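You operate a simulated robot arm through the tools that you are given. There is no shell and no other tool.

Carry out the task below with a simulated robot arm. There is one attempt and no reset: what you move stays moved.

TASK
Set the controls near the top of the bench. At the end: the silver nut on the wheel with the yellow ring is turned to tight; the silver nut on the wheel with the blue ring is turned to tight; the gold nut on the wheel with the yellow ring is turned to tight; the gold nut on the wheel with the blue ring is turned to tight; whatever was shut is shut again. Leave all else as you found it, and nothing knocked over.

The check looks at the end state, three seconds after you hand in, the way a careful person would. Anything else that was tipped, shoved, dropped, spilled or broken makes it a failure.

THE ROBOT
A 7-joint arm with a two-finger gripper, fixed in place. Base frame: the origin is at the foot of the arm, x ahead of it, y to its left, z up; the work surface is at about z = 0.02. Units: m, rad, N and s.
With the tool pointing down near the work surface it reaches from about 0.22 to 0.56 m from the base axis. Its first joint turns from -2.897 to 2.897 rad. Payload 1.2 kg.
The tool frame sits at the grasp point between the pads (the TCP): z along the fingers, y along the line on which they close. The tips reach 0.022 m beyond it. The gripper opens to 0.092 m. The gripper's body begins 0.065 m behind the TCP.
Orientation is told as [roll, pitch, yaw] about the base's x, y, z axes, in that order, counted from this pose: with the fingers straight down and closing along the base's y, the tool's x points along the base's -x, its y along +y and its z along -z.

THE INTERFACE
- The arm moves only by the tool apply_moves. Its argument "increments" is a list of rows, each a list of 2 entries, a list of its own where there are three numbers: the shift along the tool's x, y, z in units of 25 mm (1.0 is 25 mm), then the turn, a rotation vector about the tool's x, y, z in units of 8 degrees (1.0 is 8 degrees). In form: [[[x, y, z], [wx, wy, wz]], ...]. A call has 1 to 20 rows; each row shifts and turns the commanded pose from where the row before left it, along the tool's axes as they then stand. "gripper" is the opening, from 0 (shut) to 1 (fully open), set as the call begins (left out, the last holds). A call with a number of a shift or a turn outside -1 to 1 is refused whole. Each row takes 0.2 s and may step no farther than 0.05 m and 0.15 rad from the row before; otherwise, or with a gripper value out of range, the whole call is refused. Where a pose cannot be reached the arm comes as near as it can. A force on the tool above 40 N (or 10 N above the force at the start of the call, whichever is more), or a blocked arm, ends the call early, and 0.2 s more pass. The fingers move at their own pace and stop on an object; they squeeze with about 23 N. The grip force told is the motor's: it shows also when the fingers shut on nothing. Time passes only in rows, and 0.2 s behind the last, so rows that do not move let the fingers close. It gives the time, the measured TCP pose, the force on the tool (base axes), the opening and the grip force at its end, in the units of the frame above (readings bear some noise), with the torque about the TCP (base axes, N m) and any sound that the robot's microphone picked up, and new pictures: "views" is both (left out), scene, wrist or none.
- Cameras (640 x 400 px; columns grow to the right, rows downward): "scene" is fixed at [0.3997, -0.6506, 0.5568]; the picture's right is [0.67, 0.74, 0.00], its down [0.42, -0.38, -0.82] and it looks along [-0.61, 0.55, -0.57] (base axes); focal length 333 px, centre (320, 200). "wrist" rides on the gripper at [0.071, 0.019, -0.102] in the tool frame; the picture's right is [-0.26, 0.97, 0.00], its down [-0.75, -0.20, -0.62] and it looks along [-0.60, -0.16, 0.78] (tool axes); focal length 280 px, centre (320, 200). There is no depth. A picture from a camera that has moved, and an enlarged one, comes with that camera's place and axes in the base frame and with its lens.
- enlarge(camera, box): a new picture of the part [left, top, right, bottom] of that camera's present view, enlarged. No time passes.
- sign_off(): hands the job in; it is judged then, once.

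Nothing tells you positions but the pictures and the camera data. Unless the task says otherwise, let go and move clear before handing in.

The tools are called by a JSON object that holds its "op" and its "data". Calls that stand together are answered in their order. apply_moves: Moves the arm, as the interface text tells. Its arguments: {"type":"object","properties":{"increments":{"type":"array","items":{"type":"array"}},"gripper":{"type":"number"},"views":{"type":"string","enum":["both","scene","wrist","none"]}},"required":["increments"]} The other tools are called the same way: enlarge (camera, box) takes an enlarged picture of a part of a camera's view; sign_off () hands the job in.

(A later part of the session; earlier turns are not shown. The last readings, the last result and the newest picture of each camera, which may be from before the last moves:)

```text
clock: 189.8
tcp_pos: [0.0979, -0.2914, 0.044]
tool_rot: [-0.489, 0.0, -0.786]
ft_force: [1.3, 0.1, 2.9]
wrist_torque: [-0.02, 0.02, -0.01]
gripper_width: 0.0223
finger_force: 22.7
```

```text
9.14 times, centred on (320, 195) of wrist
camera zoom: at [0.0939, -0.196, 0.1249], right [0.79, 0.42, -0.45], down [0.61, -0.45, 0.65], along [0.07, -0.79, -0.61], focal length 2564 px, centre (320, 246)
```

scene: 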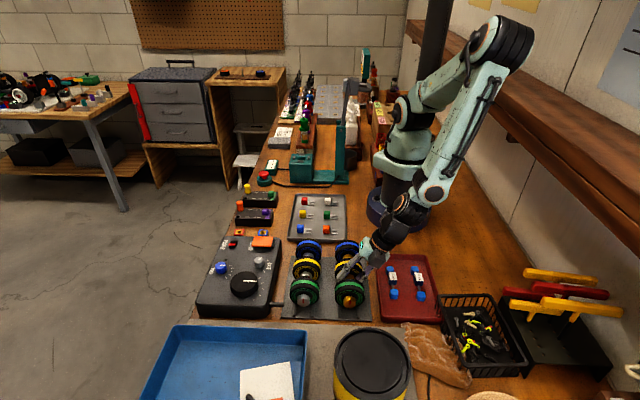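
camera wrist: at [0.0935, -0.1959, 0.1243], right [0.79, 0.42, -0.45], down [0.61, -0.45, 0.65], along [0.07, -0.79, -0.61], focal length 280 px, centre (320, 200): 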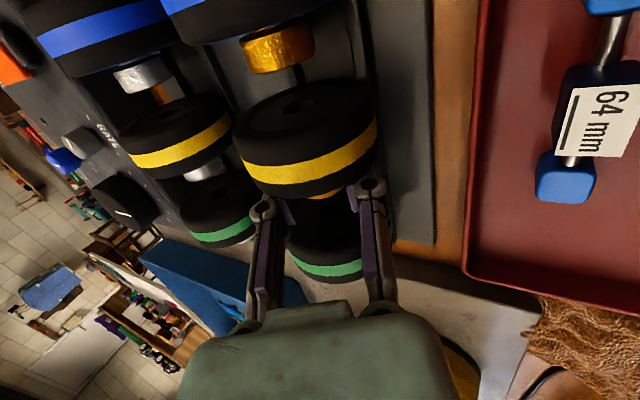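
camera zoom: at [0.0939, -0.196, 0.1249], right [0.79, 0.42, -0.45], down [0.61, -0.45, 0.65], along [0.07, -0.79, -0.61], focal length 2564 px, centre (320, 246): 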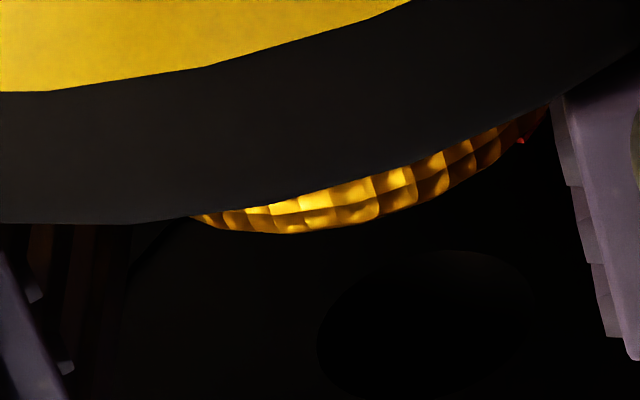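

Nut at about 94° on the wheel. Third stroke for gold-yellow, expecting the stop near 108°.

{"op": "apply_moves", "data": {"increments": [[[0, 0, 0], [0, 0, 0]], [[0, 0, 0], [0, 0, 0]], [[0, 0, -0.12], [0, 0, 0]], [[0, -0.0685, 0.0048], [-1, 0, 0]], [[0, -0.0685, 0.0048], [-1, 0, 0]], [[0, -0.0685, 0.0048], [-1, 0, 0]], [[0, -0.0685, 0.0048], [-1, 0, 0]], [[0, -0.0685, 0.0048], [-1, 0, 0]], [[0, -0.0685, 0.0048], [-1, 0, 0]], [[0, -0.02, 0.08], [0, 0, 0]], [[0, 0, 0], [0, 0, 0]]], "gripper": 0.34, "views": "none"}}

{"op": "enlarge", "data": {"camera": "wrist", "box": [226, 150, 290, 190]}}

{"op": "apply_moves", "data": {"increments": [[[0, 0, 0], [0, 0, 0]], [[0, 0, 0], [0, 0, 0]], [[0, 0, 0], [0, 0, 0]]], "gripper": 0, "views": "none"}}

{"op": "enlarge", "data": {"camera": "wrist", "box": [226, 150, 290, 190]}}

{"op": "enlarge", "data": {"camera": "wrist", "box": [285, 175, 355, 215]}}

```text
clock: 192.2
tcp_pos: [0.0931, -0.2964, 0.0453]
tool_rot: [0.35, 0.001, -0.784]
ft_force: [0.2, -0.8, 0.7]
wrist_torque: [-0.05, 0.0, -0.05]
gripper_width: 0.0312
finger_force: 0.0
```

```text
10.00 times, centred on (258, 170) of wrist
camera zoom: at [0.0302, -0.2593, 0.1477], right [0.83, 0.46, 0.33], down [0.25, -0.82, 0.52], along [0.51, -0.35, -0.79], focal length 2804 px, centre (940, 500)
```

zoom: 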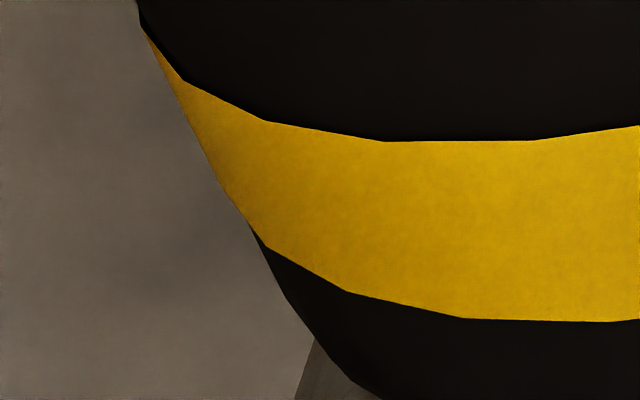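

```text
clock: 193.0
tcp_pos: [0.0922, -0.2959, 0.0451]
tool_rot: [0.349, -0.001, -0.785]
ft_force: [-0.4, 0.4, 4.3]
wrist_torque: [0.08, 0.02, -0.01]
gripper_width: 0.0233
finger_force: 23.1
```

```text
10.00 times, centred on (258, 170) of wrist
camera zoom: at [0.0303, -0.2593, 0.1478], right [0.83, 0.46, 0.33], down [0.25, -0.82, 0.52], along [0.51, -0.35, -0.79], focal length 2804 px, centre (940, 500)
```

zoom: 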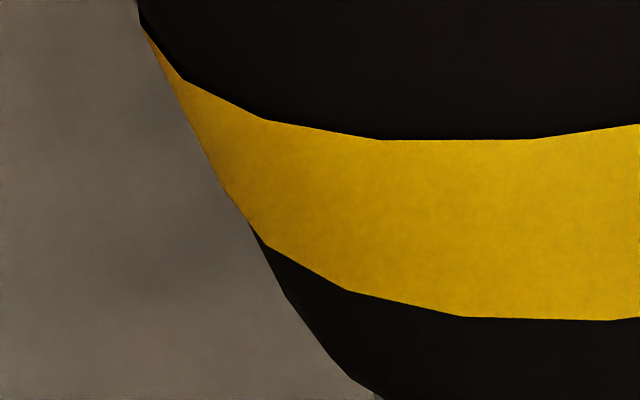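

```text
9.14 times, centred on (320, 195) of wrist
camera zoom: at [0.0303, -0.2593, 0.1478], right [0.83, 0.46, 0.33], down [0.25, -0.82, 0.52], along [0.51, -0.35, -0.79], focal length 2564 px, centre (320, 246)
```

zoom: 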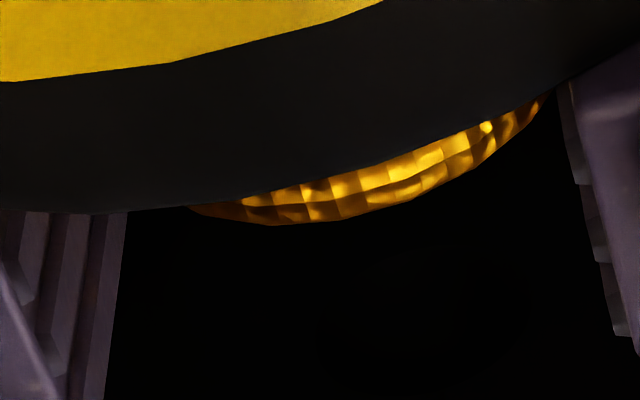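

Perfectly centred with 4.3 N. Now 8° steps toward the stop, watching facets and knurl.

{"op": "apply_moves", "data": {"increments": [[[0, 0.029, 0.004], [0.5, 0, 0]], [[0, 0.029, 0.004], [0.5, 0, 0]], [[0, 0, 0], [0, 0, 0]]], "views": "none"}}

{"op": "enlarge", "data": {"camera": "wrist", "box": [226, 150, 290, 190]}}

{"op": "apply_moves", "data": {"increments": [[[0, 0.029, 0.004], [0.5, 0, 0]], [[0, 0.029, 0.004], [0.5, 0, 0]], [[0, 0, 0], [0, 0, 0]]], "views": "none"}}

{"op": "enlarge", "data": {"camera": "wrist", "box": [226, 150, 290, 190]}}

{"op": "enlarge", "data": {"camera": "wrist", "box": [285, 175, 355, 215]}}

```text
clock: 193.8
tcp_pos: [0.094, -0.296, 0.0463]
tool_rot: [0.209, 0.0, -0.786]
ft_force: [0.2, 0.2, 3.1]
wrist_torque: [0.03, 0.01, -0.02]
gripper_width: 0.0233
finger_force: 22.9
```

```text
10.00 times, centred on (258, 170) of wrist
camera zoom: at [0.0415, -0.248, 0.1495], right [0.85, 0.48, 0.2], down [0.3, -0.77, 0.57], along [0.43, -0.42, -0.8], focal length 2804 px, centre (940, 500)
```

zoom: 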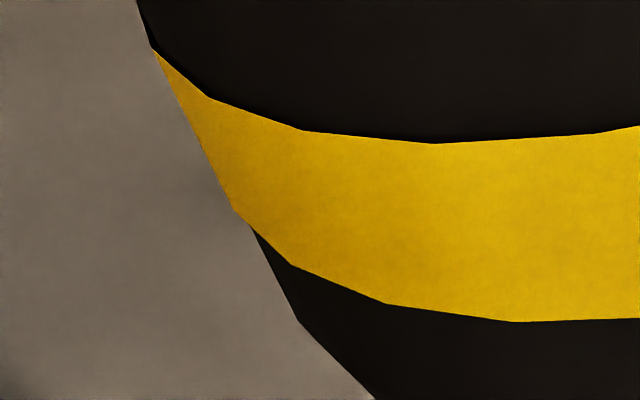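

```text
clock: 194.6
tcp_pos: [0.0951, -0.2943, 0.0456]
tool_rot: [0.07, -0.001, -0.785]
ft_force: [1.9, 0.5, 0.5]
wrist_torque: [0.02, -0.04, -0.02]
gripper_width: 0.0229
finger_force: 23.3
```

```text
10.00 times, centred on (258, 170) of wrist
camera zoom: at [0.0526, -0.2368, 0.1487], right [0.87, 0.5, 0.07], down [0.36, -0.71, 0.61], along [0.35, -0.5, -0.79], focal length 2804 px, centre (940, 500)
```

zoom: 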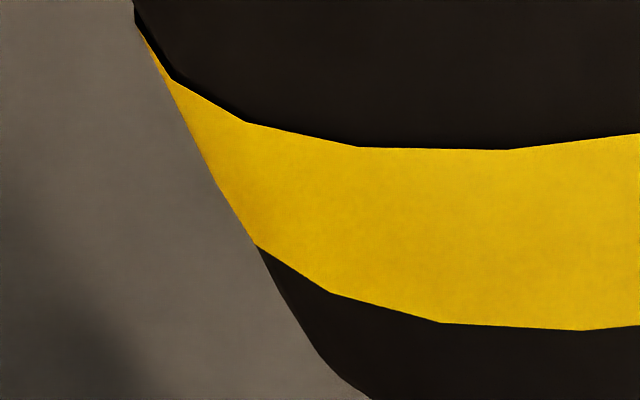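

```text
9.14 times, centred on (320, 195) of wrist
camera zoom: at [0.0526, -0.2368, 0.1487], right [0.87, 0.5, 0.07], down [0.36, -0.71, 0.61], along [0.35, -0.5, -0.79], focal length 2564 px, centre (320, 246)
```

zoom: 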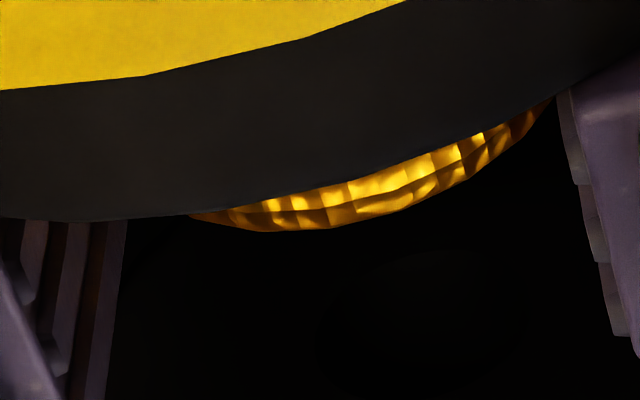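

Now around 104°. Restoring the press and stepping 4° at a time.

{"op": "apply_moves", "data": {"increments": [[[0, -0.0007, 0.012], [0, 0, 0]], [[0, 0.029, 0.004], [0.5, 0, 0]], [[0, 0, 0], [0, 0, 0]]], "views": "none"}}

{"op": "enlarge", "data": {"camera": "wrist", "box": [226, 150, 290, 190]}}

{"op": "enlarge", "data": {"camera": "wrist", "box": [285, 175, 355, 215]}}

{"op": "apply_moves", "data": {"increments": [[[0, 0, 0.008], [0, 0, 0]], [[0, 0.029, 0.004], [0.5, 0, 0]], [[0, 0, 0], [0, 0, 0]]], "views": "none"}}

{"op": "enlarge", "data": {"camera": "wrist", "box": [226, 150, 290, 190]}}

{"op": "enlarge", "data": {"camera": "wrist", "box": [285, 175, 355, 215]}}

```text
clock: 195.4
tcp_pos: [0.0943, -0.2934, 0.046]
tool_rot: [-0.001, 0.0, -0.785]
ft_force: [-0.6, 0.5, -0.5]
wrist_torque: [0.02, 0.02, 0.03]
gripper_width: 0.0225
finger_force: 23.3
```

```text
10.00 times, centred on (258, 170) of wrist
camera zoom: at [0.0578, -0.2316, 0.1473], right [0.87, 0.5, 0.0], down [0.39, -0.68, 0.62], along [0.31, -0.54, -0.78], focal length 2804 px, centre (940, 500)
```

zoom: 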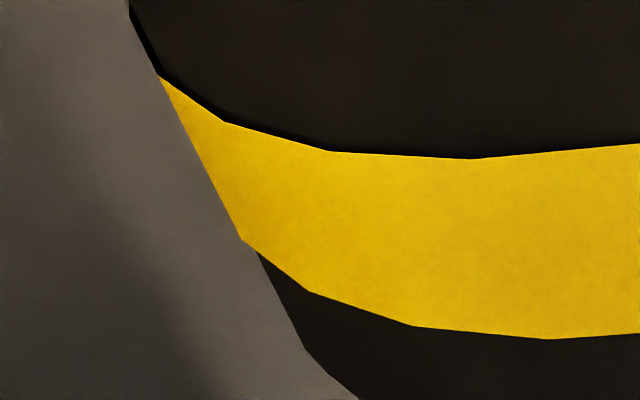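

```text
9.14 times, centred on (320, 195) of wrist
camera zoom: at [0.0578, -0.2316, 0.1473], right [0.87, 0.5, 0.0], down [0.39, -0.68, 0.62], along [0.31, -0.54, -0.78], focal length 2564 px, centre (320, 246)
```

zoom: 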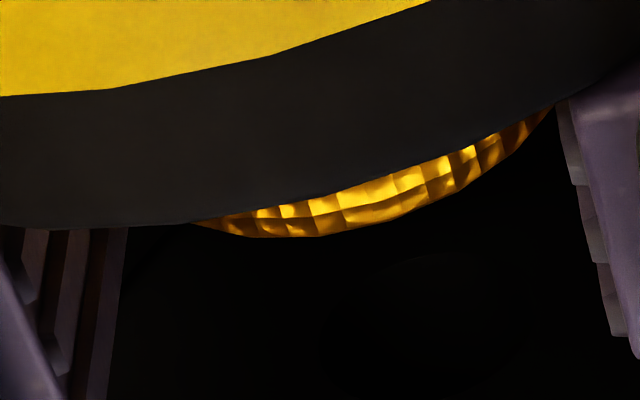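

```text
clock: 196.2
tcp_pos: [0.0957, -0.294, 0.0456]
tool_rot: [-0.069, 0.0, -0.785]
ft_force: [-0.7, -0.1, 0.1]
wrist_torque: [0.0, 0.0, 0.0]
gripper_width: 0.0227
finger_force: 22.5
```

```text
10.00 times, centred on (258, 170) of wrist
camera zoom: at [0.0636, -0.2262, 0.1455], right [0.87, 0.5, -0.07], down [0.42, -0.65, 0.64], along [0.27, -0.58, -0.77], focal length 2804 px, centre (940, 500)
```

zoom: 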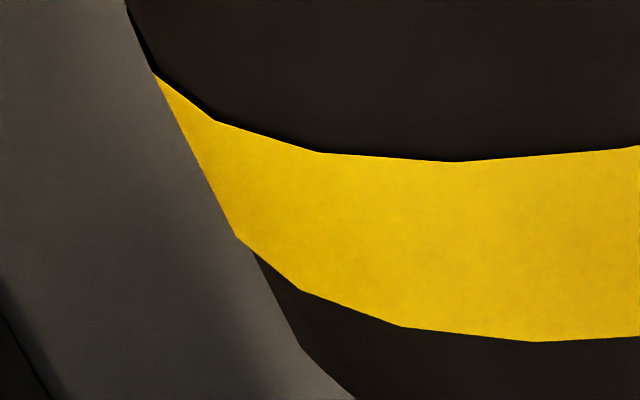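

```text
9.14 times, centred on (320, 195) of wrist
camera zoom: at [0.0636, -0.2262, 0.1455], right [0.87, 0.5, -0.07], down [0.42, -0.65, 0.64], along [0.27, -0.58, -0.77], focal length 2564 px, centre (320, 246)
```

zoom: 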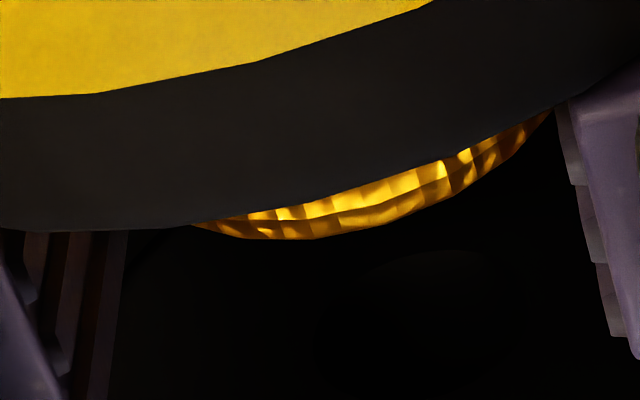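

Nut and wheel now move together while the pads slip, so the gold-yellow nut is at its stop too. I'll release it, rise, and go back to silver-yellow to re-verify its tightness with this better method.

{"op": "apply_moves", "data": {"increments": [[[0, 0, 0], [0, 0, 0]], [[0, 0, 0], [0, 0, 0]], [[0, 0, -0.4], [0, 0, 0]], [[0, 0, -0.9], [0, 0, 0]], [[0, 0, -0.9], [0, 0, 0]], [[0, 0, -0.8], [-0.5, 0, 0]], [[0, -0.85, 0], [0, 0, 0]], [[0, -0.85, 0], [0, 0, 0]], [[0, -0.85, 0], [0, 0, 0]], [[0, -0.85, 0], [0, 0, 0]], [[0, 0, 0], [0, 0, 0]]], "gripper": 0.34, "views": "both"}}

{"op": "enlarge", "data": {"camera": "wrist", "box": [255, 75, 365, 135]}}

{"op": "enlarge", "data": {"camera": "scene", "box": [280, 225, 370, 315]}}

```text
clock: 198.6
tcp_pos: [0.0392, -0.3499, 0.1188]
tool_rot: [0.003, 0.001, -0.784]
ft_force: [0.9, 0.0, -0.4]
wrist_torque: [0.01, -0.04, 0.0]
gripper_width: 0.0313
finger_force: 0.0
camera wrist: at [0.0026, -0.2876, 0.2213], right [0.87, 0.5, 0.0], down [0.39, -0.68, 0.62], along [0.31, -0.54, -0.78], focal length 280 px, centre (320, 200)
```

scene: 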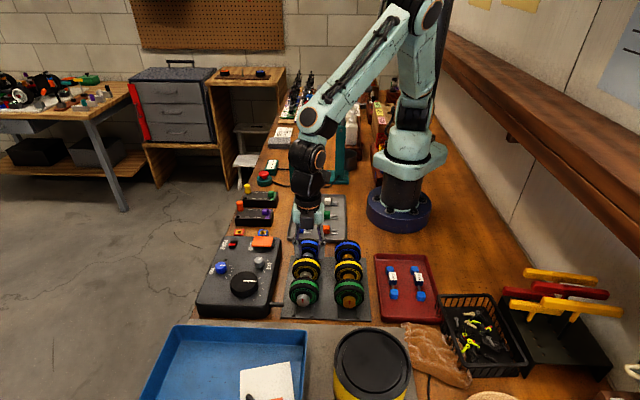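
wrist: 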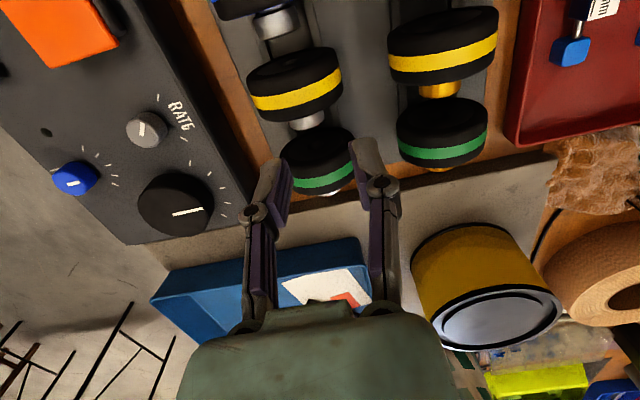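

```text
5.82 times, centred on (310, 105) of wrist
camera zoom: at [0.0026, -0.2876, 0.2213], right [0.87, 0.5, 0.0], down [0.39, -0.68, 0.62], along [0.31, -0.54, -0.78], focal length 1631 px, centre (378, 753)
```

zoom: 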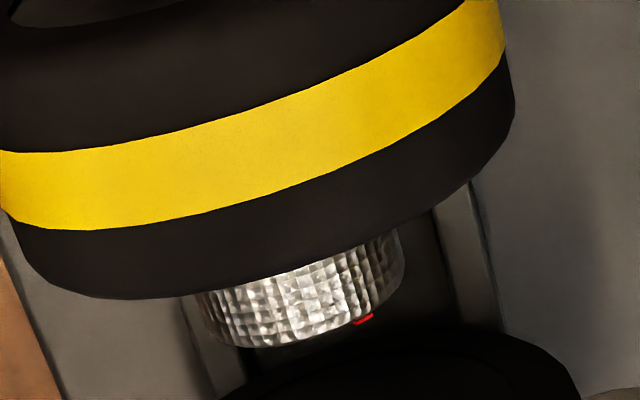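

```text
4.44 times, centred on (325, 270) of scene
camera zoom: at [0.3997, -0.6506, 0.5568], right [0.67, 0.74, 0.0], down [0.42, -0.38, -0.82], along [-0.61, 0.55, -0.57], focal length 1478 px, centre (298, -111)
```

zoom: 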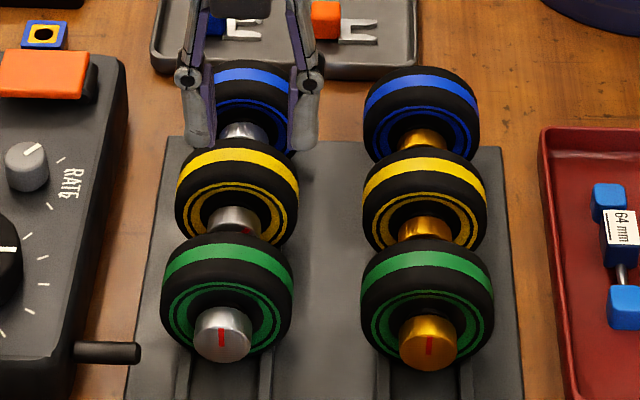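

The silver-yellow mark is visible at about 36° right of top. I'll approach it again at -20° tilt for a pressed check turn.

{"op": "apply_moves", "data": {"increments": [[[0.1, 0, 0], [-1, 0, 0]], [[0, 0, 0], [-1, 0, 0]], [[0, 0, 0], [-0.5, 0, 0]], [[0, -0.754, 0.6985], [0, 0, 0]], [[0, -0.754, 0.6985], [0, 0, 0]], [[0, 0, 0.6], [0, 0, 0]], [[0, 0, 0.6], [0, 0, 0]], [[0, 0, 0], [0, 0, 0]]], "gripper": 0.34, "views": "both"}}

{"op": "enlarge", "data": {"camera": "wrist", "box": [226, 150, 290, 190]}}

{"op": "enlarge", "data": {"camera": "wrist", "box": [240, 140, 400, 240]}}

{"op": "apply_moves", "data": {"increments": [[[0, 0, 0], [0, 0, 0]], [[0, 0, 0], [0, 0, 0]], [[0, 0, 0], [0, 0, 0]]], "gripper": 0, "views": "none"}}

{"op": "enlarge", "data": {"camera": "wrist", "box": [226, 150, 290, 190]}}

{"op": "enlarge", "data": {"camera": "wrist", "box": [285, 175, 355, 215]}}

```text
clock: 200.4
tcp_pos: [0.0283, -0.3572, 0.0456]
tool_rot: [0.35, 0.0, -0.785]
ft_force: [-0.5, 0.4, 0.3]
wrist_torque: [-0.03, -0.02, 0.03]
gripper_width: 0.0313
finger_force: 0.1
camera wrist: at [-0.0339, -0.32, 0.1483], right [0.83, 0.46, 0.33], down [0.25, -0.82, 0.52], along [0.51, -0.35, -0.79], focal length 280 px, centre (320, 200)
```

scene: 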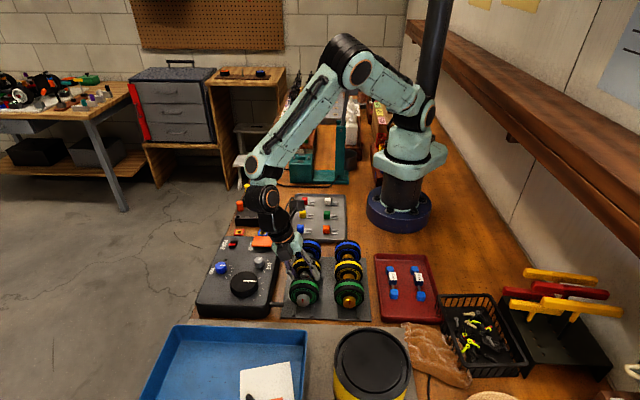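
wrist: 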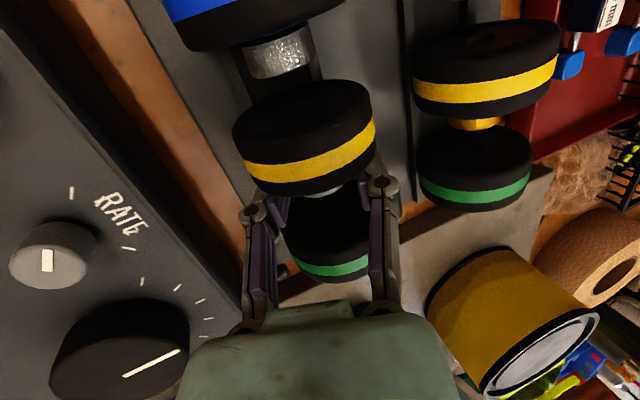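

```text
10.00 times, centred on (258, 170) of wrist
camera zoom: at [-0.0339, -0.32, 0.1483], right [0.83, 0.46, 0.33], down [0.25, -0.82, 0.52], along [0.51, -0.35, -0.79], focal length 2804 px, centre (940, 500)
```

zoom: 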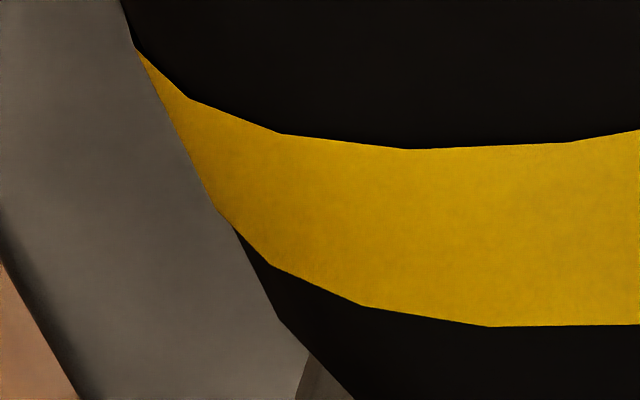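

```text
4.00 times, centred on (320, 190) of wrist
camera zoom: at [-0.0339, -0.32, 0.1483], right [0.83, 0.46, 0.33], down [0.25, -0.82, 0.52], along [0.51, -0.35, -0.79], focal length 1122 px, centre (320, 240)
```

zoom: 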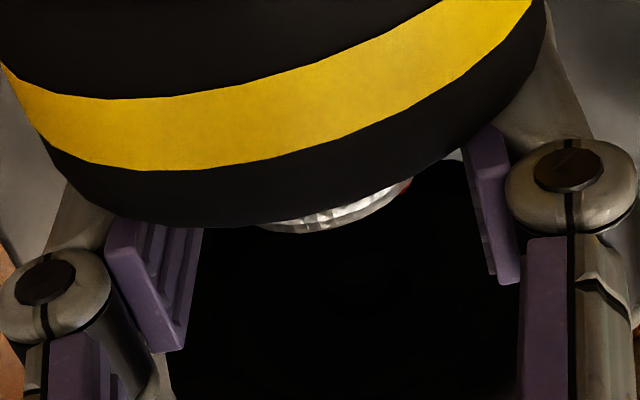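

```text
clock: 201.2
tcp_pos: [0.0287, -0.3573, 0.0461]
tool_rot: [0.349, 0.0, -0.785]
ft_force: [-1.0, -1.3, 0.9]
wrist_torque: [0.0, 0.04, 0.01]
gripper_width: 0.0223
finger_force: 22.9
```

```text
10.00 times, centred on (258, 170) of wrist
camera zoom: at [-0.034, -0.3201, 0.1485], right [0.83, 0.46, 0.33], down [0.25, -0.82, 0.52], along [0.51, -0.35, -0.79], focal length 2804 px, centre (940, 500)
```

zoom: 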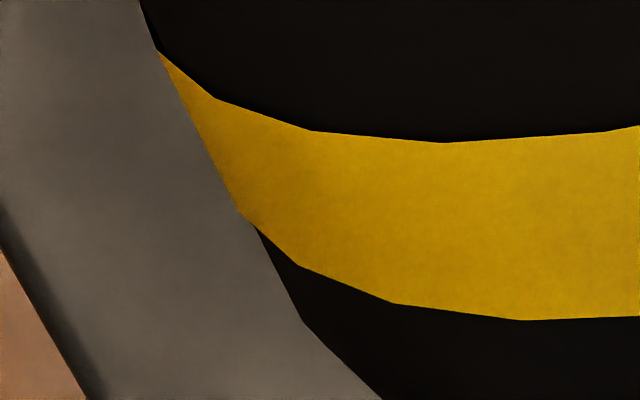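

```text
9.14 times, centred on (320, 195) of wrist
camera zoom: at [-0.034, -0.3201, 0.1485], right [0.83, 0.46, 0.33], down [0.25, -0.82, 0.52], along [0.51, -0.35, -0.79], focal length 2564 px, centre (320, 246)
```

zoom: 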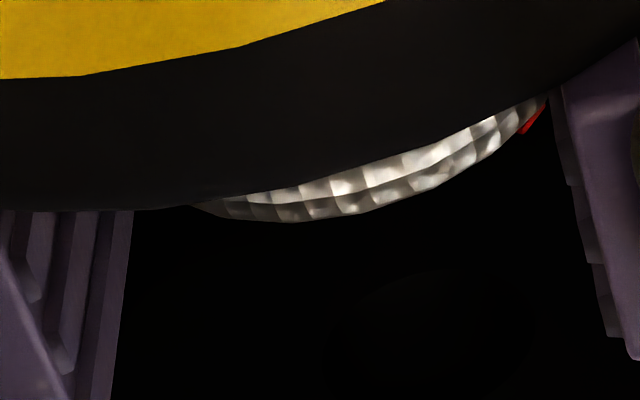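

Off-centre by about a millimetre; I'll reopen, shift, go slightly deeper and close again.

{"op": "apply_moves", "data": {"increments": [[[0, 0, 0], [0, 0, 0]], [[0, -0.046, 0.03], [0, 0, 0]], [[0, 0, 0], [0, 0, 0]]], "gripper": 0.34, "views": "none"}}

{"op": "enlarge", "data": {"camera": "wrist", "box": [226, 150, 290, 190]}}

{"op": "apply_moves", "data": {"increments": [[[0, 0, 0], [0, 0, 0]], [[0, 0, 0], [0, 0, 0]], [[0, 0, 0], [0, 0, 0]]], "gripper": 0, "views": "none"}}

{"op": "enlarge", "data": {"camera": "wrist", "box": [226, 150, 290, 190]}}

{"op": "enlarge", "data": {"camera": "wrist", "box": [285, 175, 355, 215]}}

```text
clock: 202.0
tcp_pos: [0.027, -0.3579, 0.0455]
tool_rot: [0.35, 0.0, -0.786]
ft_force: [0.3, -1.1, 0.1]
wrist_torque: [0.0, -0.02, 0.0]
gripper_width: 0.0314
finger_force: 0.0
```

```text
10.00 times, centred on (258, 170) of wrist
camera zoom: at [-0.0344, -0.3208, 0.1475], right [0.83, 0.46, 0.33], down [0.25, -0.82, 0.52], along [0.51, -0.35, -0.79], focal length 2804 px, centre (940, 500)
```

zoom: 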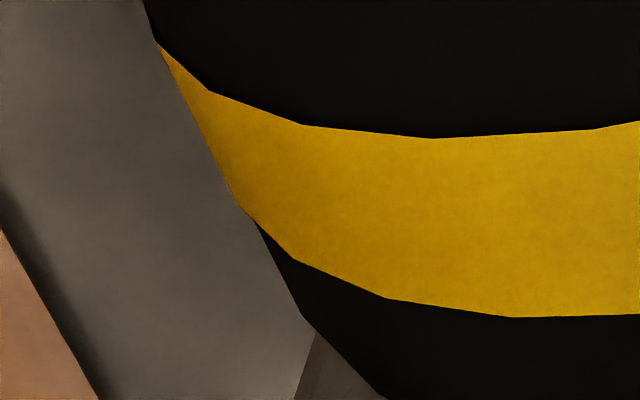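

```text
clock: 202.8
tcp_pos: [0.0274, -0.3586, 0.0461]
tool_rot: [0.352, 0.0, -0.787]
ft_force: [0.9, 1.4, 4.7]
wrist_torque: [0.06, 0.03, -0.03]
gripper_width: 0.0223
finger_force: 23.2
```

```text
10.00 times, centred on (258, 170) of wrist
camera zoom: at [-0.0343, -0.3208, 0.1476], right [0.83, 0.46, 0.33], down [0.25, -0.82, 0.52], along [0.51, -0.35, -0.79], focal length 2804 px, centre (940, 500)
```

zoom: 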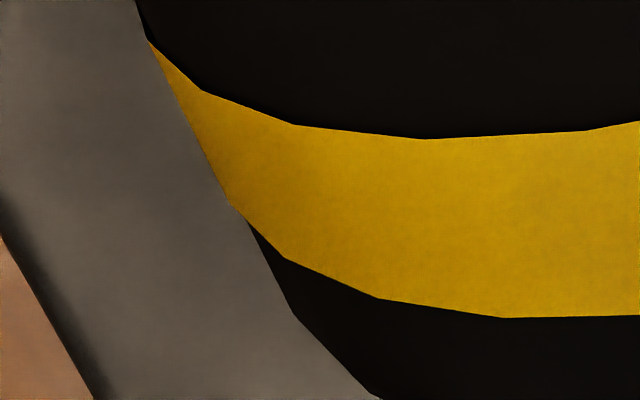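

```text
9.14 times, centred on (320, 195) of wrist
camera zoom: at [-0.0343, -0.3208, 0.1476], right [0.83, 0.46, 0.33], down [0.25, -0.82, 0.52], along [0.51, -0.35, -0.79], focal length 2564 px, centre (320, 246)
```

zoom: 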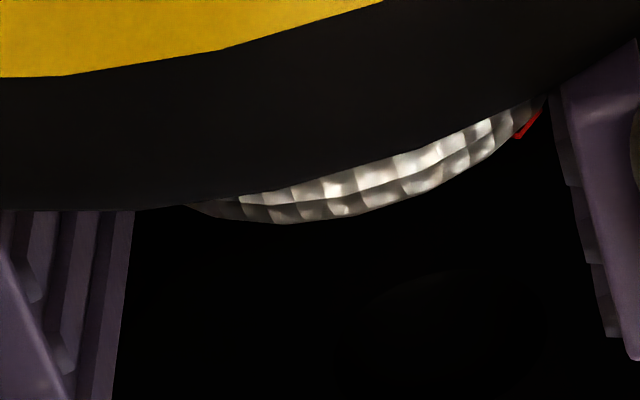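

Good: 4.7 N press. Now 4° steps with facet and knurl/mark checks on silver-yellow.

{"op": "apply_moves", "data": {"increments": [[[0, 0.029, 0.003], [0.5, 0, 0]], [[0, 0, 0], [0, 0, 0]]], "views": "none"}}

{"op": "enlarge", "data": {"camera": "wrist", "box": [226, 150, 290, 190]}}

{"op": "enlarge", "data": {"camera": "wrist", "box": [285, 175, 355, 215]}}

{"op": "apply_moves", "data": {"increments": [[[0, 0.029, 0.003], [0.5, 0, 0]], [[0, 0, 0], [0, 0, 0]]], "views": "none"}}

{"op": "enlarge", "data": {"camera": "wrist", "box": [226, 150, 290, 190]}}

{"op": "enlarge", "data": {"camera": "wrist", "box": [285, 175, 355, 215]}}

```text
clock: 203.4
tcp_pos: [0.0288, -0.3569, 0.046]
tool_rot: [0.279, -0.001, -0.783]
ft_force: [2.8, 2.9, 4.0]
wrist_torque: [0.11, -0.01, -0.03]
gripper_width: 0.0221
finger_force: 22.7
```

```text
10.00 times, centred on (258, 170) of wrist
camera zoom: at [-0.0286, -0.3152, 0.1486], right [0.84, 0.47, 0.27], down [0.27, -0.79, 0.54], along [0.47, -0.38, -0.8], focal length 2804 px, centre (940, 500)
```

zoom: 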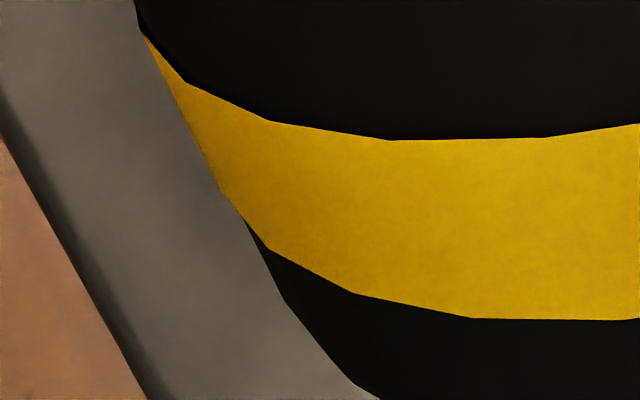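

```text
9.14 times, centred on (320, 195) of wrist
camera zoom: at [-0.0286, -0.3152, 0.1486], right [0.84, 0.47, 0.27], down [0.27, -0.79, 0.54], along [0.47, -0.38, -0.8], focal length 2564 px, centre (320, 246)
```

zoom: 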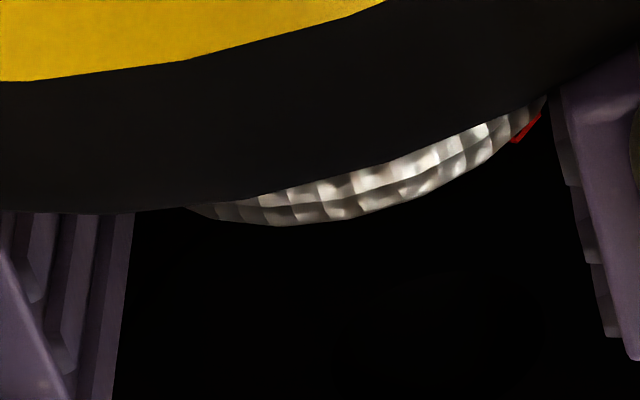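

```text
clock: 204.0
tcp_pos: [0.0289, -0.3576, 0.0454]
tool_rot: [0.208, 0.0, -0.783]
ft_force: [2.0, 0.5, 2.6]
wrist_torque: [0.04, -0.05, -0.02]
gripper_width: 0.022
finger_force: 22.8
```

```text
10.00 times, centred on (258, 170) of wrist
camera zoom: at [-0.0234, -0.3098, 0.1489], right [0.85, 0.48, 0.2], down [0.3, -0.77, 0.57], along [0.43, -0.43, -0.8], focal length 2804 px, centre (940, 500)
```

zoom: 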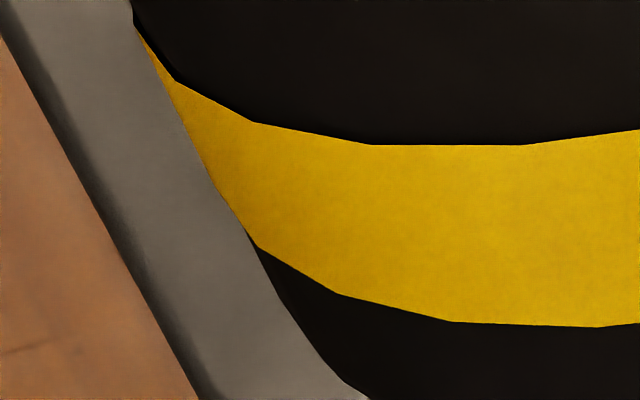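

```text
9.14 times, centred on (320, 195) of wrist
camera zoom: at [-0.0234, -0.3098, 0.1489], right [0.85, 0.48, 0.2], down [0.3, -0.77, 0.57], along [0.43, -0.43, -0.8], focal length 2564 px, centre (320, 246)
```

zoom: 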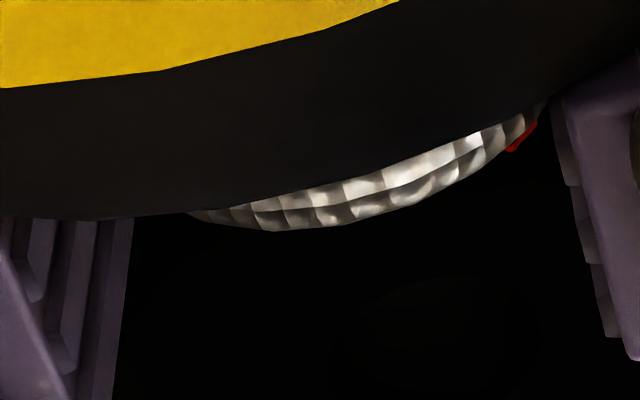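

{"op": "apply_moves", "data": {"increments": [[[0, 0.029, 0.006], [0.5, 0, 0]], [[0, 0, 0], [0, 0, 0]]], "views": "none"}}

{"op": "enlarge", "data": {"camera": "wrist", "box": [226, 150, 290, 190]}}

{"op": "enlarge", "data": {"camera": "wrist", "box": [285, 175, 355, 215]}}

{"op": "apply_moves", "data": {"increments": [[[0, 0.029, 0.008], [0.5, 0, 0]], [[0, 0, 0], [0, 0, 0]]], "views": "none"}}

{"op": "enlarge", "data": {"camera": "wrist", "box": [226, 150, 290, 190]}}

{"op": "enlarge", "data": {"camera": "wrist", "box": [285, 175, 355, 215]}}

```text
clock: 204.6
tcp_pos: [0.0288, -0.357, 0.0455]
tool_rot: [0.142, 0.0, -0.787]
ft_force: [2.1, 0.6, 3.5]
wrist_torque: [0.06, -0.04, -0.03]
gripper_width: 0.0223
finger_force: 23.2
```

```text
10.00 times, centred on (258, 170) of wrist
camera zoom: at [-0.0181, -0.304, 0.1488], right [0.86, 0.49, 0.13], down [0.33, -0.74, 0.59], along [0.39, -0.46, -0.8], focal length 2804 px, centre (940, 500)
```

zoom: 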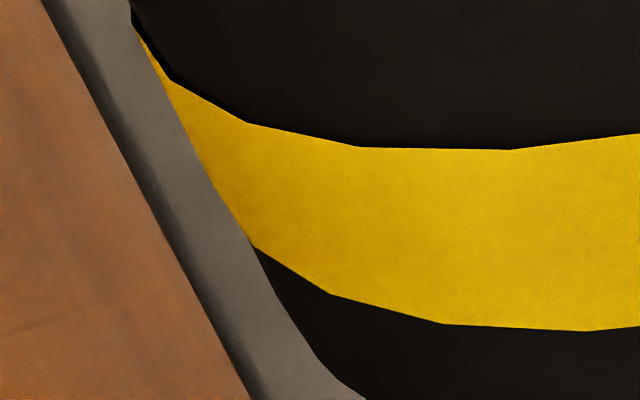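

```text
9.14 times, centred on (320, 195) of wrist
camera zoom: at [-0.0181, -0.304, 0.1488], right [0.86, 0.49, 0.13], down [0.33, -0.74, 0.59], along [0.39, -0.46, -0.8], focal length 2564 px, centre (320, 246)
```

zoom: 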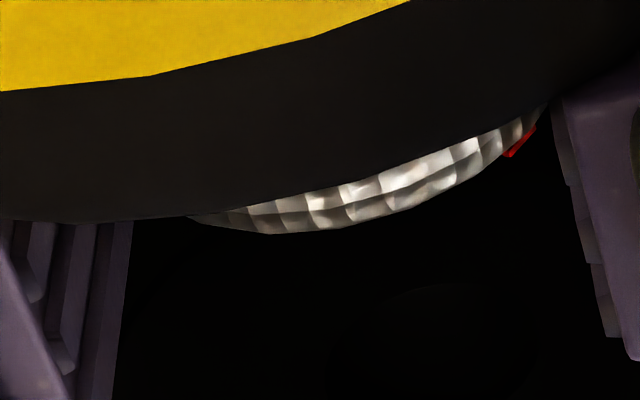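

```text
clock: 205.2
tcp_pos: [0.0293, -0.3566, 0.0452]
tool_rot: [0.069, -0.001, -0.786]
ft_force: [4.1, 1.0, 6.3]
wrist_torque: [0.12, -0.06, -0.06]
gripper_width: 0.0222
finger_force: 23.8
```

```text
10.00 times, centred on (258, 170) of wrist
camera zoom: at [-0.0126, -0.2983, 0.148], right [0.87, 0.5, 0.07], down [0.36, -0.71, 0.61], along [0.35, -0.5, -0.79], focal length 2804 px, centre (940, 500)
```

zoom: 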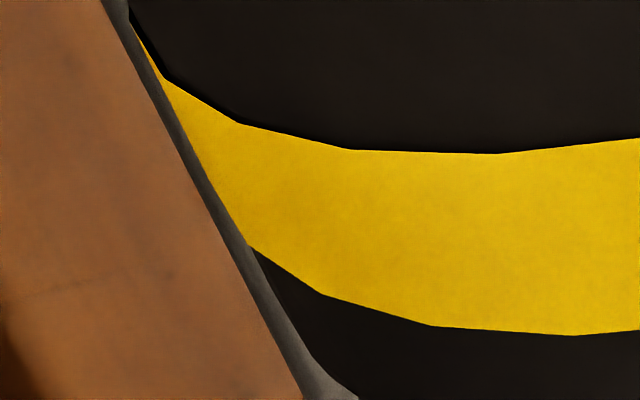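

```text
9.14 times, centred on (320, 195) of wrist
camera zoom: at [-0.0126, -0.2983, 0.148], right [0.87, 0.5, 0.07], down [0.36, -0.71, 0.61], along [0.35, -0.5, -0.79], focal length 2564 px, centre (320, 246)
```

zoom: 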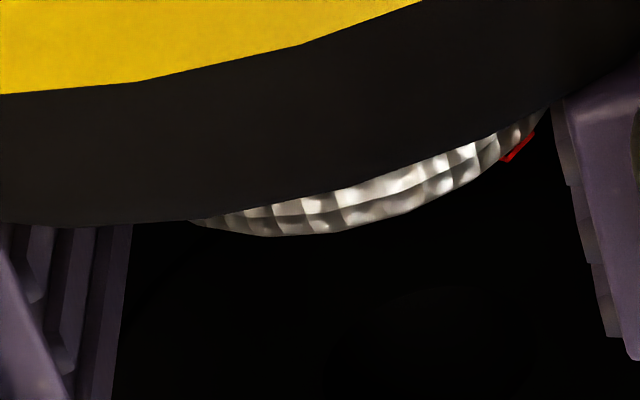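

Nut and wheel now lag equally under a steady press, so silver-yellow is firmly at its stop. While I hold it, I'll ease the press and slide this wheel the 3 mm forward to its original place, then release.

{"op": "apply_moves", "data": {"increments": [[[0, 0, -0.016], [0, 0, 0]], [[-0.03, 0, 0], [0, 0, 0]], [[-0.03, 0, 0], [0, 0, 0]], [[-0.03, 0, 0], [0, 0, 0]], [[-0.03, 0, 0], [0, 0, 0]], [[0, 0, 0], [0, 0, 0]]], "views": "none"}}

{"op": "apply_moves", "data": {"increments": [[[0, 0, 0], [0, 0, 0]], [[0, 0, 0], [0, 0, 0]], [[0, 0.028, 0.001], [0.5, 0, 0]], [[0, 0, -0.4], [0, 0, 0]], [[0, 0, -0.9], [0, 0, 0]], [[0, 0, -0.9], [0, 0, 0]], [[0, 0, -0.8], [0, 0, 0]], [[0, 0, 0], [0, 0, 0]]], "gripper": 0.34, "views": "both"}}

{"op": "enlarge", "data": {"camera": "wrist", "box": [255, 75, 365, 135]}}

{"op": "enlarge", "data": {"camera": "scene", "box": [270, 225, 390, 325]}}

```text
clock: 206.6
tcp_pos: [0.0329, -0.3575, 0.0453]
tool_rot: [0.068, 0.001, -0.786]
ft_force: [-2.1, -0.1, 1.6]
wrist_torque: [0.03, 0.03, 0.0]
gripper_width: 0.0222
finger_force: 22.8
```

```text
clock: 208.4
tcp_pos: [0.0323, -0.3571, 0.121]
tool_rot: [0.001, -0.001, -0.786]
ft_force: [0.4, -0.5, 0.4]
wrist_torque: [0.05, -0.01, 0.03]
gripper_width: 0.0311
finger_force: 0.0
camera wrist: at [-0.0046, -0.2949, 0.222], right [0.87, 0.5, 0.0], down [0.39, -0.68, 0.62], along [0.31, -0.54, -0.78], focal length 280 px, centre (320, 200)
```

scene: 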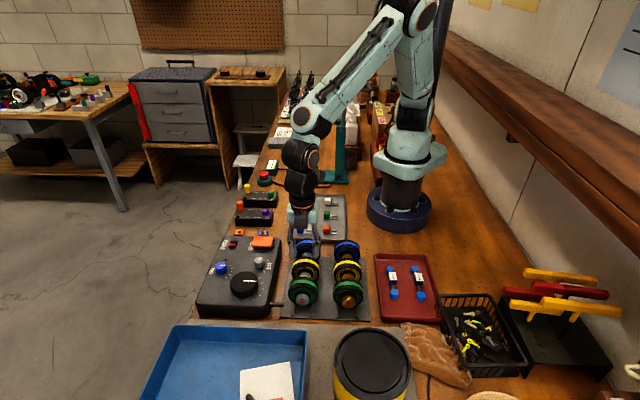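
wrist: 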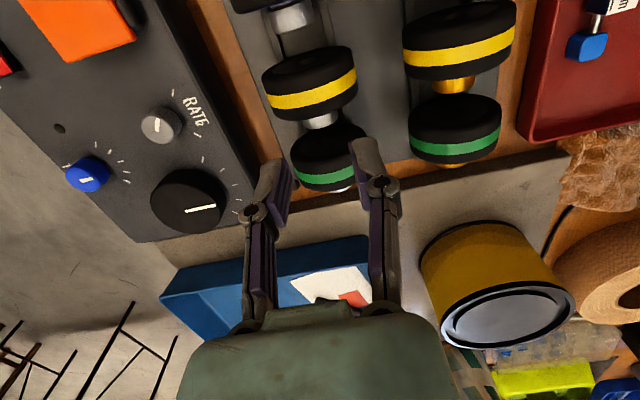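

```text
5.82 times, centred on (310, 105) of wrist
camera zoom: at [-0.0046, -0.2949, 0.222], right [0.87, 0.5, 0.0], down [0.39, -0.68, 0.62], along [0.31, -0.54, -0.78], focal length 1631 px, centre (378, 753)
```

zoom: 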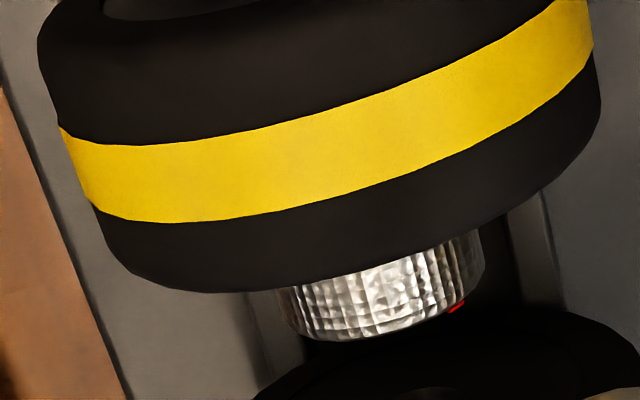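

```text
4.00 times, centred on (330, 275) of scene
camera zoom: at [0.3997, -0.6506, 0.5568], right [0.67, 0.74, 0.0], down [0.42, -0.38, -0.82], along [-0.61, 0.55, -0.57], focal length 1330 px, centre (280, -100)
```

zoom: 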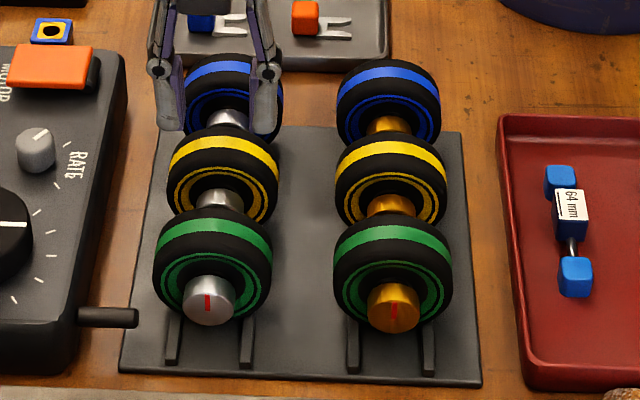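

The wheel is back in its place and the mark now reads about 45°. Next I'll hover over silver-blue for the same pressed verification.

{"op": "apply_moves", "data": {"increments": [[[0.7, 0, 0], [0, 0, 0]], [[0.7, 0, 0], [0, 0, 0]], [[0.72, 0, 0], [0, 0, 0]], [[0, 0, 0], [0, 0, 0]]], "views": "wrist"}}

{"op": "enlarge", "data": {"camera": "wrist", "box": [255, 75, 365, 135]}}

```text
clock: 209.4
tcp_pos: [-0.0053, -0.3204, 0.1216]
tool_rot: [0.001, 0.0, -0.786]
ft_force: [0.5, 0.8, 0.5]
wrist_torque: [0.0, 0.0, 0.03]
gripper_width: 0.0312
finger_force: 0.0
camera wrist: at [-0.0421, -0.2579, 0.2222], right [0.87, 0.5, 0.0], down [0.39, -0.68, 0.63], along [0.31, -0.54, -0.78], focal length 280 px, centre (320, 200)
```

wrist: 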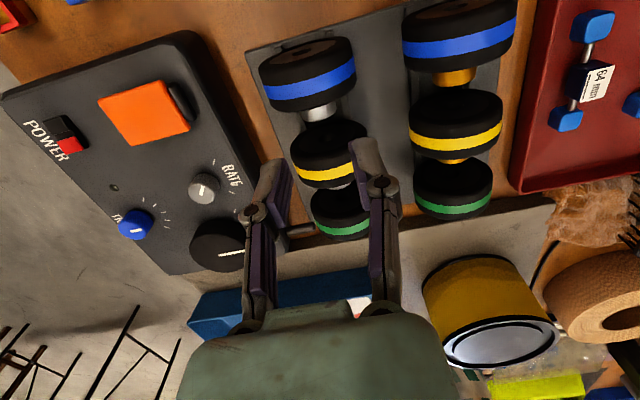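

```text
5.82 times, centred on (310, 105) of wrist
camera zoom: at [-0.0421, -0.2579, 0.2222], right [0.87, 0.5, 0.0], down [0.39, -0.68, 0.63], along [0.31, -0.54, -0.78], focal length 1631 px, centre (378, 753)
```

zoom: 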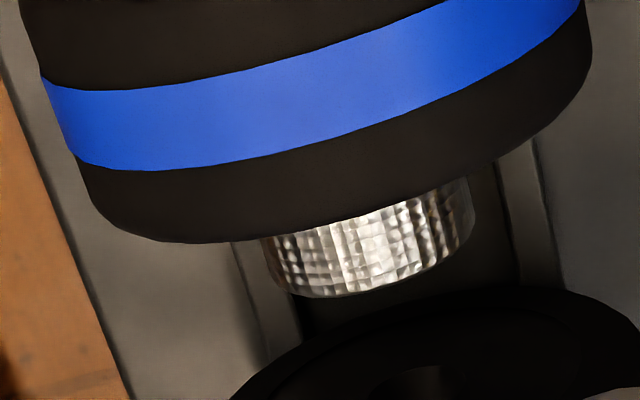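

{"op": "apply_moves", "data": {"increments": [[[0.224, 0, 0], [-1, 0, 0]], [[0, 0, 0], [-1, 0, 0]], [[0, 0, 0], [-0.5, 0, 0]], [[0, -0.6, 0.785], [0, 0, 0]], [[0, -0.6, 0.785], [0, 0, 0]], [[0, 0, 0.6], [0, 0, 0]], [[0, 0, 0.61], [0, 0, 0]], [[0, 0, 0], [0, 0, 0]]], "gripper": 0.34, "views": "wrist"}}

{"op": "enlarge", "data": {"camera": "wrist", "box": [226, 150, 290, 190]}}

{"op": "enlarge", "data": {"camera": "wrist", "box": [240, 140, 400, 240]}}

{"op": "apply_moves", "data": {"increments": [[[0, 0, 0], [0, 0, 0]], [[0, 0, 0], [0, 0, 0]], [[0, 0, 0], [0, 0, 0]]], "gripper": 0, "views": "none"}}

{"op": "enlarge", "data": {"camera": "wrist", "box": [226, 150, 290, 190]}}

{"op": "enlarge", "data": {"camera": "wrist", "box": [285, 175, 355, 215]}}

```text
clock: 211.2
tcp_pos: [-0.0119, -0.3198, 0.046]
tool_rot: [0.353, 0.0, -0.786]
ft_force: [0.6, 0.6, -0.2]
wrist_torque: [0.01, -0.01, -0.01]
gripper_width: 0.0313
finger_force: 0.1
camera wrist: at [-0.0747, -0.2823, 0.147], right [0.83, 0.46, 0.33], down [0.25, -0.82, 0.52], along [0.51, -0.35, -0.79], focal length 280 px, centre (320, 200)
```

wrist: 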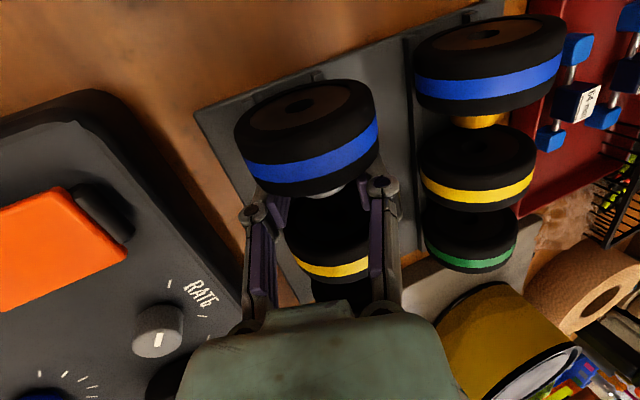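

```text
10.00 times, centred on (258, 170) of wrist
camera zoom: at [-0.0747, -0.2823, 0.147], right [0.83, 0.46, 0.33], down [0.25, -0.82, 0.52], along [0.51, -0.35, -0.79], focal length 2804 px, centre (940, 500)
```

zoom: 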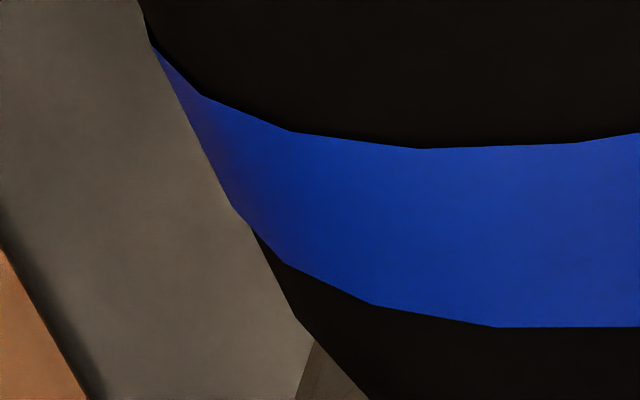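

```text
4.00 times, centred on (320, 190) of wrist
camera zoom: at [-0.0747, -0.2823, 0.147], right [0.83, 0.46, 0.33], down [0.25, -0.82, 0.52], along [0.51, -0.35, -0.79], focal length 1122 px, centre (320, 240)
```

zoom: 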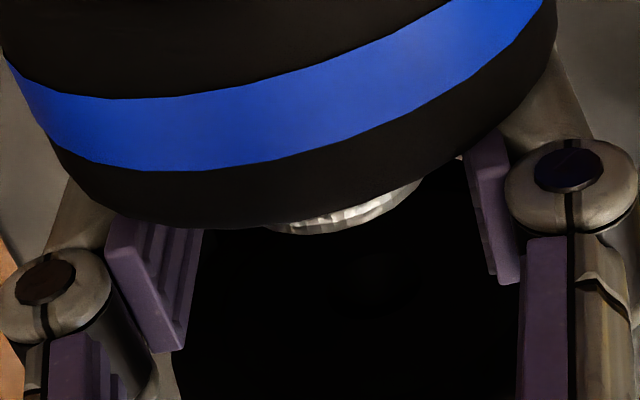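

```text
clock: 212.0
tcp_pos: [-0.0127, -0.3202, 0.0456]
tool_rot: [0.35, 0.001, -0.785]
ft_force: [0.4, 1.6, 1.2]
wrist_torque: [0.07, -0.05, -0.03]
gripper_width: 0.0221
finger_force: 23.0
```

```text
10.00 times, centred on (258, 170) of wrist
camera zoom: at [-0.0747, -0.2824, 0.1472], right [0.83, 0.46, 0.33], down [0.25, -0.82, 0.52], along [0.51, -0.35, -0.79], focal length 2804 px, centre (940, 500)
```

zoom: 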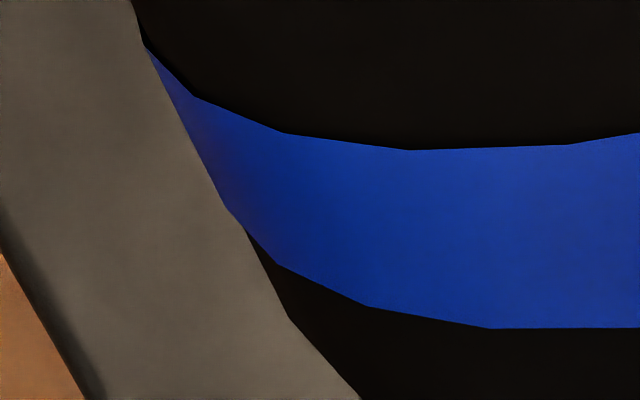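

```text
9.14 times, centred on (320, 195) of wrist
camera zoom: at [-0.0747, -0.2824, 0.1472], right [0.83, 0.46, 0.33], down [0.25, -0.82, 0.52], along [0.51, -0.35, -0.79], focal length 2564 px, centre (320, 246)
```

zoom: 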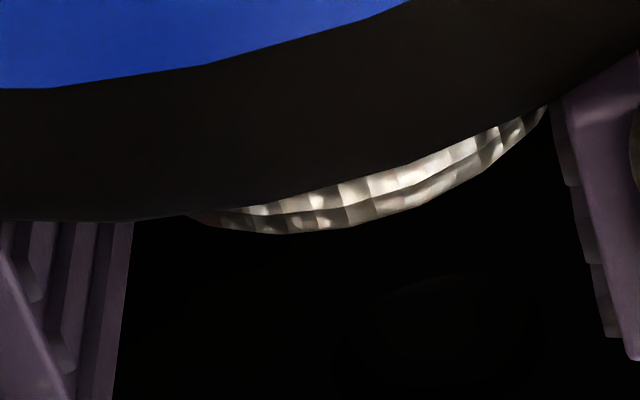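

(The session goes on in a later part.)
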